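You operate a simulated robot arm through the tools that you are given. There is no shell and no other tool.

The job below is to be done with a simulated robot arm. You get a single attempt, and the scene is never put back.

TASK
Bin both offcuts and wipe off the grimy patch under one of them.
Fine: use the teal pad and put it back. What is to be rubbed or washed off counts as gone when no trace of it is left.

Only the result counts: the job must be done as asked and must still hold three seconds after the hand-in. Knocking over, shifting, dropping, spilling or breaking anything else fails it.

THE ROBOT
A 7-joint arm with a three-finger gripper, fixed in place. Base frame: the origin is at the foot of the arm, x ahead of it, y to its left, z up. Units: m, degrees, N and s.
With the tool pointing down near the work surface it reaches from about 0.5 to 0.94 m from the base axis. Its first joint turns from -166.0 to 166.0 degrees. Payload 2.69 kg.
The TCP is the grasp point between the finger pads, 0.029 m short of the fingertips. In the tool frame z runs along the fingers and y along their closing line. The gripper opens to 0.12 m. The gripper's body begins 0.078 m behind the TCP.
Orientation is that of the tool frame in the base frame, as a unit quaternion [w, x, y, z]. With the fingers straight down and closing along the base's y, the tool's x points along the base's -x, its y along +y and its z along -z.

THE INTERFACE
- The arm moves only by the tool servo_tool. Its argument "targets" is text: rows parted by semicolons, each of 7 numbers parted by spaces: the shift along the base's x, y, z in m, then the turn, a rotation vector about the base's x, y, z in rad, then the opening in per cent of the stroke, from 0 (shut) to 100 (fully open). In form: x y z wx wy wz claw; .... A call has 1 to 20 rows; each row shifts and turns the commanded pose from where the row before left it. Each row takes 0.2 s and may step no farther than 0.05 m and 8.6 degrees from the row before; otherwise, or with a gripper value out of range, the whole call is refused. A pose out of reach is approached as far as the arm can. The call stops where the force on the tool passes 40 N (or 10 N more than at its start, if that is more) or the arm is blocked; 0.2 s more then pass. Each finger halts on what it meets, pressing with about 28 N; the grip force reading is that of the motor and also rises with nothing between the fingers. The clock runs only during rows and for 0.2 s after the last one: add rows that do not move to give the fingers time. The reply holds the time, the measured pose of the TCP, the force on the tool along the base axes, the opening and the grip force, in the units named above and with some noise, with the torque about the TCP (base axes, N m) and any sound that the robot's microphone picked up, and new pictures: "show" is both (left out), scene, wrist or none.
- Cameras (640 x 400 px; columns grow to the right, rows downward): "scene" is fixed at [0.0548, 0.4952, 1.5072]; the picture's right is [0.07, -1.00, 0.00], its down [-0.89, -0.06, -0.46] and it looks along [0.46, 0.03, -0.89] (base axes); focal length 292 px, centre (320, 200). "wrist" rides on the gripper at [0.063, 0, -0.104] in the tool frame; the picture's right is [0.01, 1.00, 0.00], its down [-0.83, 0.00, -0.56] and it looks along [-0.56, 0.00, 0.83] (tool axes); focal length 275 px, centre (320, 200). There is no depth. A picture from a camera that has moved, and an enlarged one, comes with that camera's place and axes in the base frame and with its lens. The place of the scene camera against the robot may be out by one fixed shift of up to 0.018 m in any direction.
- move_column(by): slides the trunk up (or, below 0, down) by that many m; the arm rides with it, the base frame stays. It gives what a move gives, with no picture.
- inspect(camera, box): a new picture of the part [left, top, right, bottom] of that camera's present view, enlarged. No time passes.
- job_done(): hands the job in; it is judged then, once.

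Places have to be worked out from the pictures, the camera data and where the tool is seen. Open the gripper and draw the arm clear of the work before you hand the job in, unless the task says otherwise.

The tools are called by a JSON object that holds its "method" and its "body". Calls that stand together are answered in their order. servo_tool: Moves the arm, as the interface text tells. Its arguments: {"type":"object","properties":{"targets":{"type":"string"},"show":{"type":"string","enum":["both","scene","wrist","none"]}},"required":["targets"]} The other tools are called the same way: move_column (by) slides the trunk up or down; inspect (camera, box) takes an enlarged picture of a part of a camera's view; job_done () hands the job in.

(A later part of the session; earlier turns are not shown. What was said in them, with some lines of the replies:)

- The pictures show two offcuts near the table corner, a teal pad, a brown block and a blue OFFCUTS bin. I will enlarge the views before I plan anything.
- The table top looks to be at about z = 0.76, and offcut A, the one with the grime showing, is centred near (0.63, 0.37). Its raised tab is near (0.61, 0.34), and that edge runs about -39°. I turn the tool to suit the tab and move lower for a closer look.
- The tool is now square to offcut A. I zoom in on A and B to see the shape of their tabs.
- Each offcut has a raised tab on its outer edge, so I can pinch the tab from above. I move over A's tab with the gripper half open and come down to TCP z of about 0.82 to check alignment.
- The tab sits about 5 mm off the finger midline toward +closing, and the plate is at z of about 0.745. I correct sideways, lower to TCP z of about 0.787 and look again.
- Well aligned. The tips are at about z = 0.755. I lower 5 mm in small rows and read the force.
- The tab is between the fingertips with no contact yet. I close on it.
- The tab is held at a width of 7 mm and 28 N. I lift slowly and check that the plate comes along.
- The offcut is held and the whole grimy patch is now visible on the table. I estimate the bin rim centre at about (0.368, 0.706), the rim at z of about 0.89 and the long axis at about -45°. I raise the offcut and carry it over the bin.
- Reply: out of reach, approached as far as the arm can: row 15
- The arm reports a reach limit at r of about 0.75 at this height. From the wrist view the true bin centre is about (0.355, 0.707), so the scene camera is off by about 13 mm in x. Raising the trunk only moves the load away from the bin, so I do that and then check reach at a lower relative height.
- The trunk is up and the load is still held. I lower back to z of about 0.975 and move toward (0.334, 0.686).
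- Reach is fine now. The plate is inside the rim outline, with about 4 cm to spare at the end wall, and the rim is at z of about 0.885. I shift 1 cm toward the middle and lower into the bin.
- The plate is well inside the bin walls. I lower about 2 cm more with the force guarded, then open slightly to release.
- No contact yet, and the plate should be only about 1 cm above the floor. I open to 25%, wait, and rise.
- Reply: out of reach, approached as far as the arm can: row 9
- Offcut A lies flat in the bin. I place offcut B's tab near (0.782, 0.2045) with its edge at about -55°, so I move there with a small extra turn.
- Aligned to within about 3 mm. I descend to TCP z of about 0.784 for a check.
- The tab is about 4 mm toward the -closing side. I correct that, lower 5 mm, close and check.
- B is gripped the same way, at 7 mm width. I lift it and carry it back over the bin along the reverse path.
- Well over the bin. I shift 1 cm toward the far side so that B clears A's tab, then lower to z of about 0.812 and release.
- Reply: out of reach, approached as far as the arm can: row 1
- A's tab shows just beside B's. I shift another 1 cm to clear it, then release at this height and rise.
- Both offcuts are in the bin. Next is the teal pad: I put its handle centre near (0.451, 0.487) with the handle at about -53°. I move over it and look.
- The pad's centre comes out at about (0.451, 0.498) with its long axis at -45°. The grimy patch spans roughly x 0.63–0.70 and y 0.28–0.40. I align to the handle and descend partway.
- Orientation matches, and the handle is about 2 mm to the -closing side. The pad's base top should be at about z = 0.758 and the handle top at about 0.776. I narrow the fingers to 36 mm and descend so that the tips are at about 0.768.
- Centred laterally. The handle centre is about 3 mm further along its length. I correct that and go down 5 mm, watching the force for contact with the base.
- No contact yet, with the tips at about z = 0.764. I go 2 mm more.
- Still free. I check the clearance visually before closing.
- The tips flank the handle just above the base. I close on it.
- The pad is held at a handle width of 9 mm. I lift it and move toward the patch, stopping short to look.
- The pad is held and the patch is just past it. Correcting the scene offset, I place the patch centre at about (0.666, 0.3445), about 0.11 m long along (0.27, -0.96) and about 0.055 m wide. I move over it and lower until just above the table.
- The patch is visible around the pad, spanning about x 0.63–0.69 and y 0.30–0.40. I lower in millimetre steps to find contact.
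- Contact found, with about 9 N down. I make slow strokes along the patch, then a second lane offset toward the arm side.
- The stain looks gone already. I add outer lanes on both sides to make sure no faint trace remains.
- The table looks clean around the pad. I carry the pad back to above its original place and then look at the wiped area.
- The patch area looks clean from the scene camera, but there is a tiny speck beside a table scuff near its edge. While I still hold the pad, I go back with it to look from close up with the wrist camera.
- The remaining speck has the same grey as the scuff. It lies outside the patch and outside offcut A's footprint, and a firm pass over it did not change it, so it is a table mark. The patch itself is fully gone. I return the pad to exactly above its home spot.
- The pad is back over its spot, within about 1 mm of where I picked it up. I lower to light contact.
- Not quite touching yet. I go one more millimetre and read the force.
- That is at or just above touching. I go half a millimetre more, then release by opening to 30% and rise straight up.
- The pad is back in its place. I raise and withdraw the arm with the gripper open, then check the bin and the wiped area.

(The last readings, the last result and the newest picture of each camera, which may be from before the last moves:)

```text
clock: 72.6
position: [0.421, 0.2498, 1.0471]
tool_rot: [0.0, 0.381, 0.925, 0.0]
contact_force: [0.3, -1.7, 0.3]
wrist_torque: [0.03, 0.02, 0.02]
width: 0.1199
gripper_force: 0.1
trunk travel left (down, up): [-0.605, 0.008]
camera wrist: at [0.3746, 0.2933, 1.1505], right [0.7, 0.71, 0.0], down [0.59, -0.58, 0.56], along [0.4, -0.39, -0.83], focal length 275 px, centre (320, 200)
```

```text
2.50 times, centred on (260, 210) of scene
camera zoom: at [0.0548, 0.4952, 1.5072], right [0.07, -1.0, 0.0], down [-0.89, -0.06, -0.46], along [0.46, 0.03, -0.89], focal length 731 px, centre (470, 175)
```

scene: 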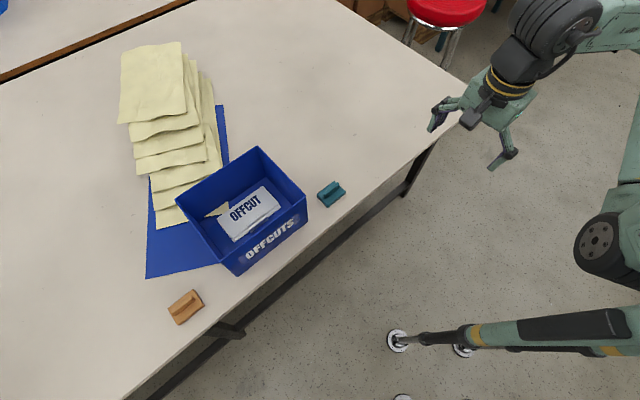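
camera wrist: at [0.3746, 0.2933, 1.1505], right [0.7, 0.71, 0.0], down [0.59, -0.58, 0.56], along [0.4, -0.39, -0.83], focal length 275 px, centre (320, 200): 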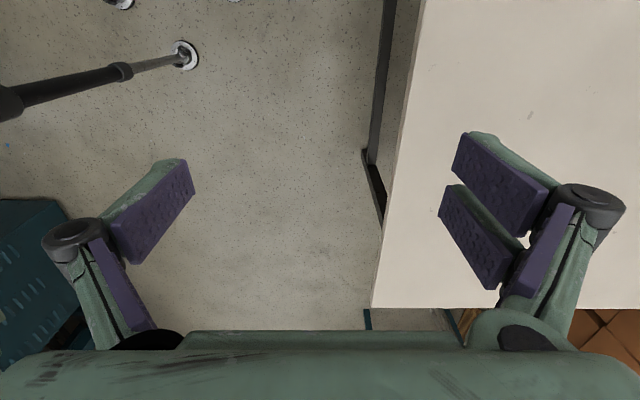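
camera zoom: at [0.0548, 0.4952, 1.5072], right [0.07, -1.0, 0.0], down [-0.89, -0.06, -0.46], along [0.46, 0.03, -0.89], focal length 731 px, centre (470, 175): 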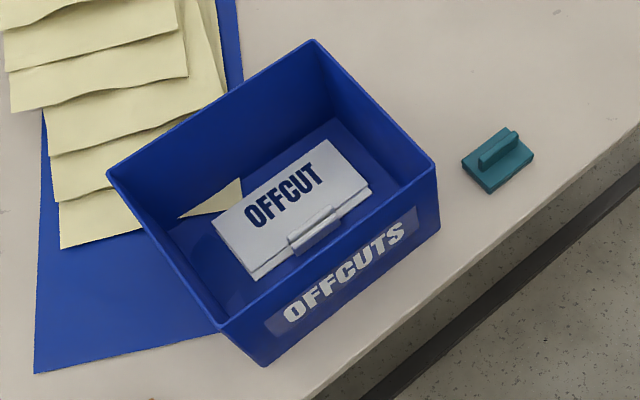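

Both offcuts lie in the bin, the patch is gone, the teal pad is back where it was, and nothing else has moved. The gripper is open and the arm is clear, so I hand the job in.

{"method": "job_done", "body": {}}

```text
The job is handed in.
```

I binned both offcuts, wiped off the grimy patch and put the teal pad back. I've handed the job in; no verdict has come back.

- **Offcuts:** both lie flat in the OFFCUTS bin, one on top of the other. The bin did not move.
- **Patch:** I wiped it with overlapping strokes, pressing at about 9 N at first contact. No trace shows in the enlarged pictures.
- **Table marks:** a grey scuff and a tiny speck remain beside where the patch was. I took both for marks in the table top, as they lie outside the patch and the offcut that covered it. By my reckoning the pad passed over the speck and did not change it.
- **Teal pad:** it is back where I picked it up, to within about 1 mm by the arm's readings.

The gripper is open and the arm is clear of the table. Nothing else looks shifted in the last pictures.
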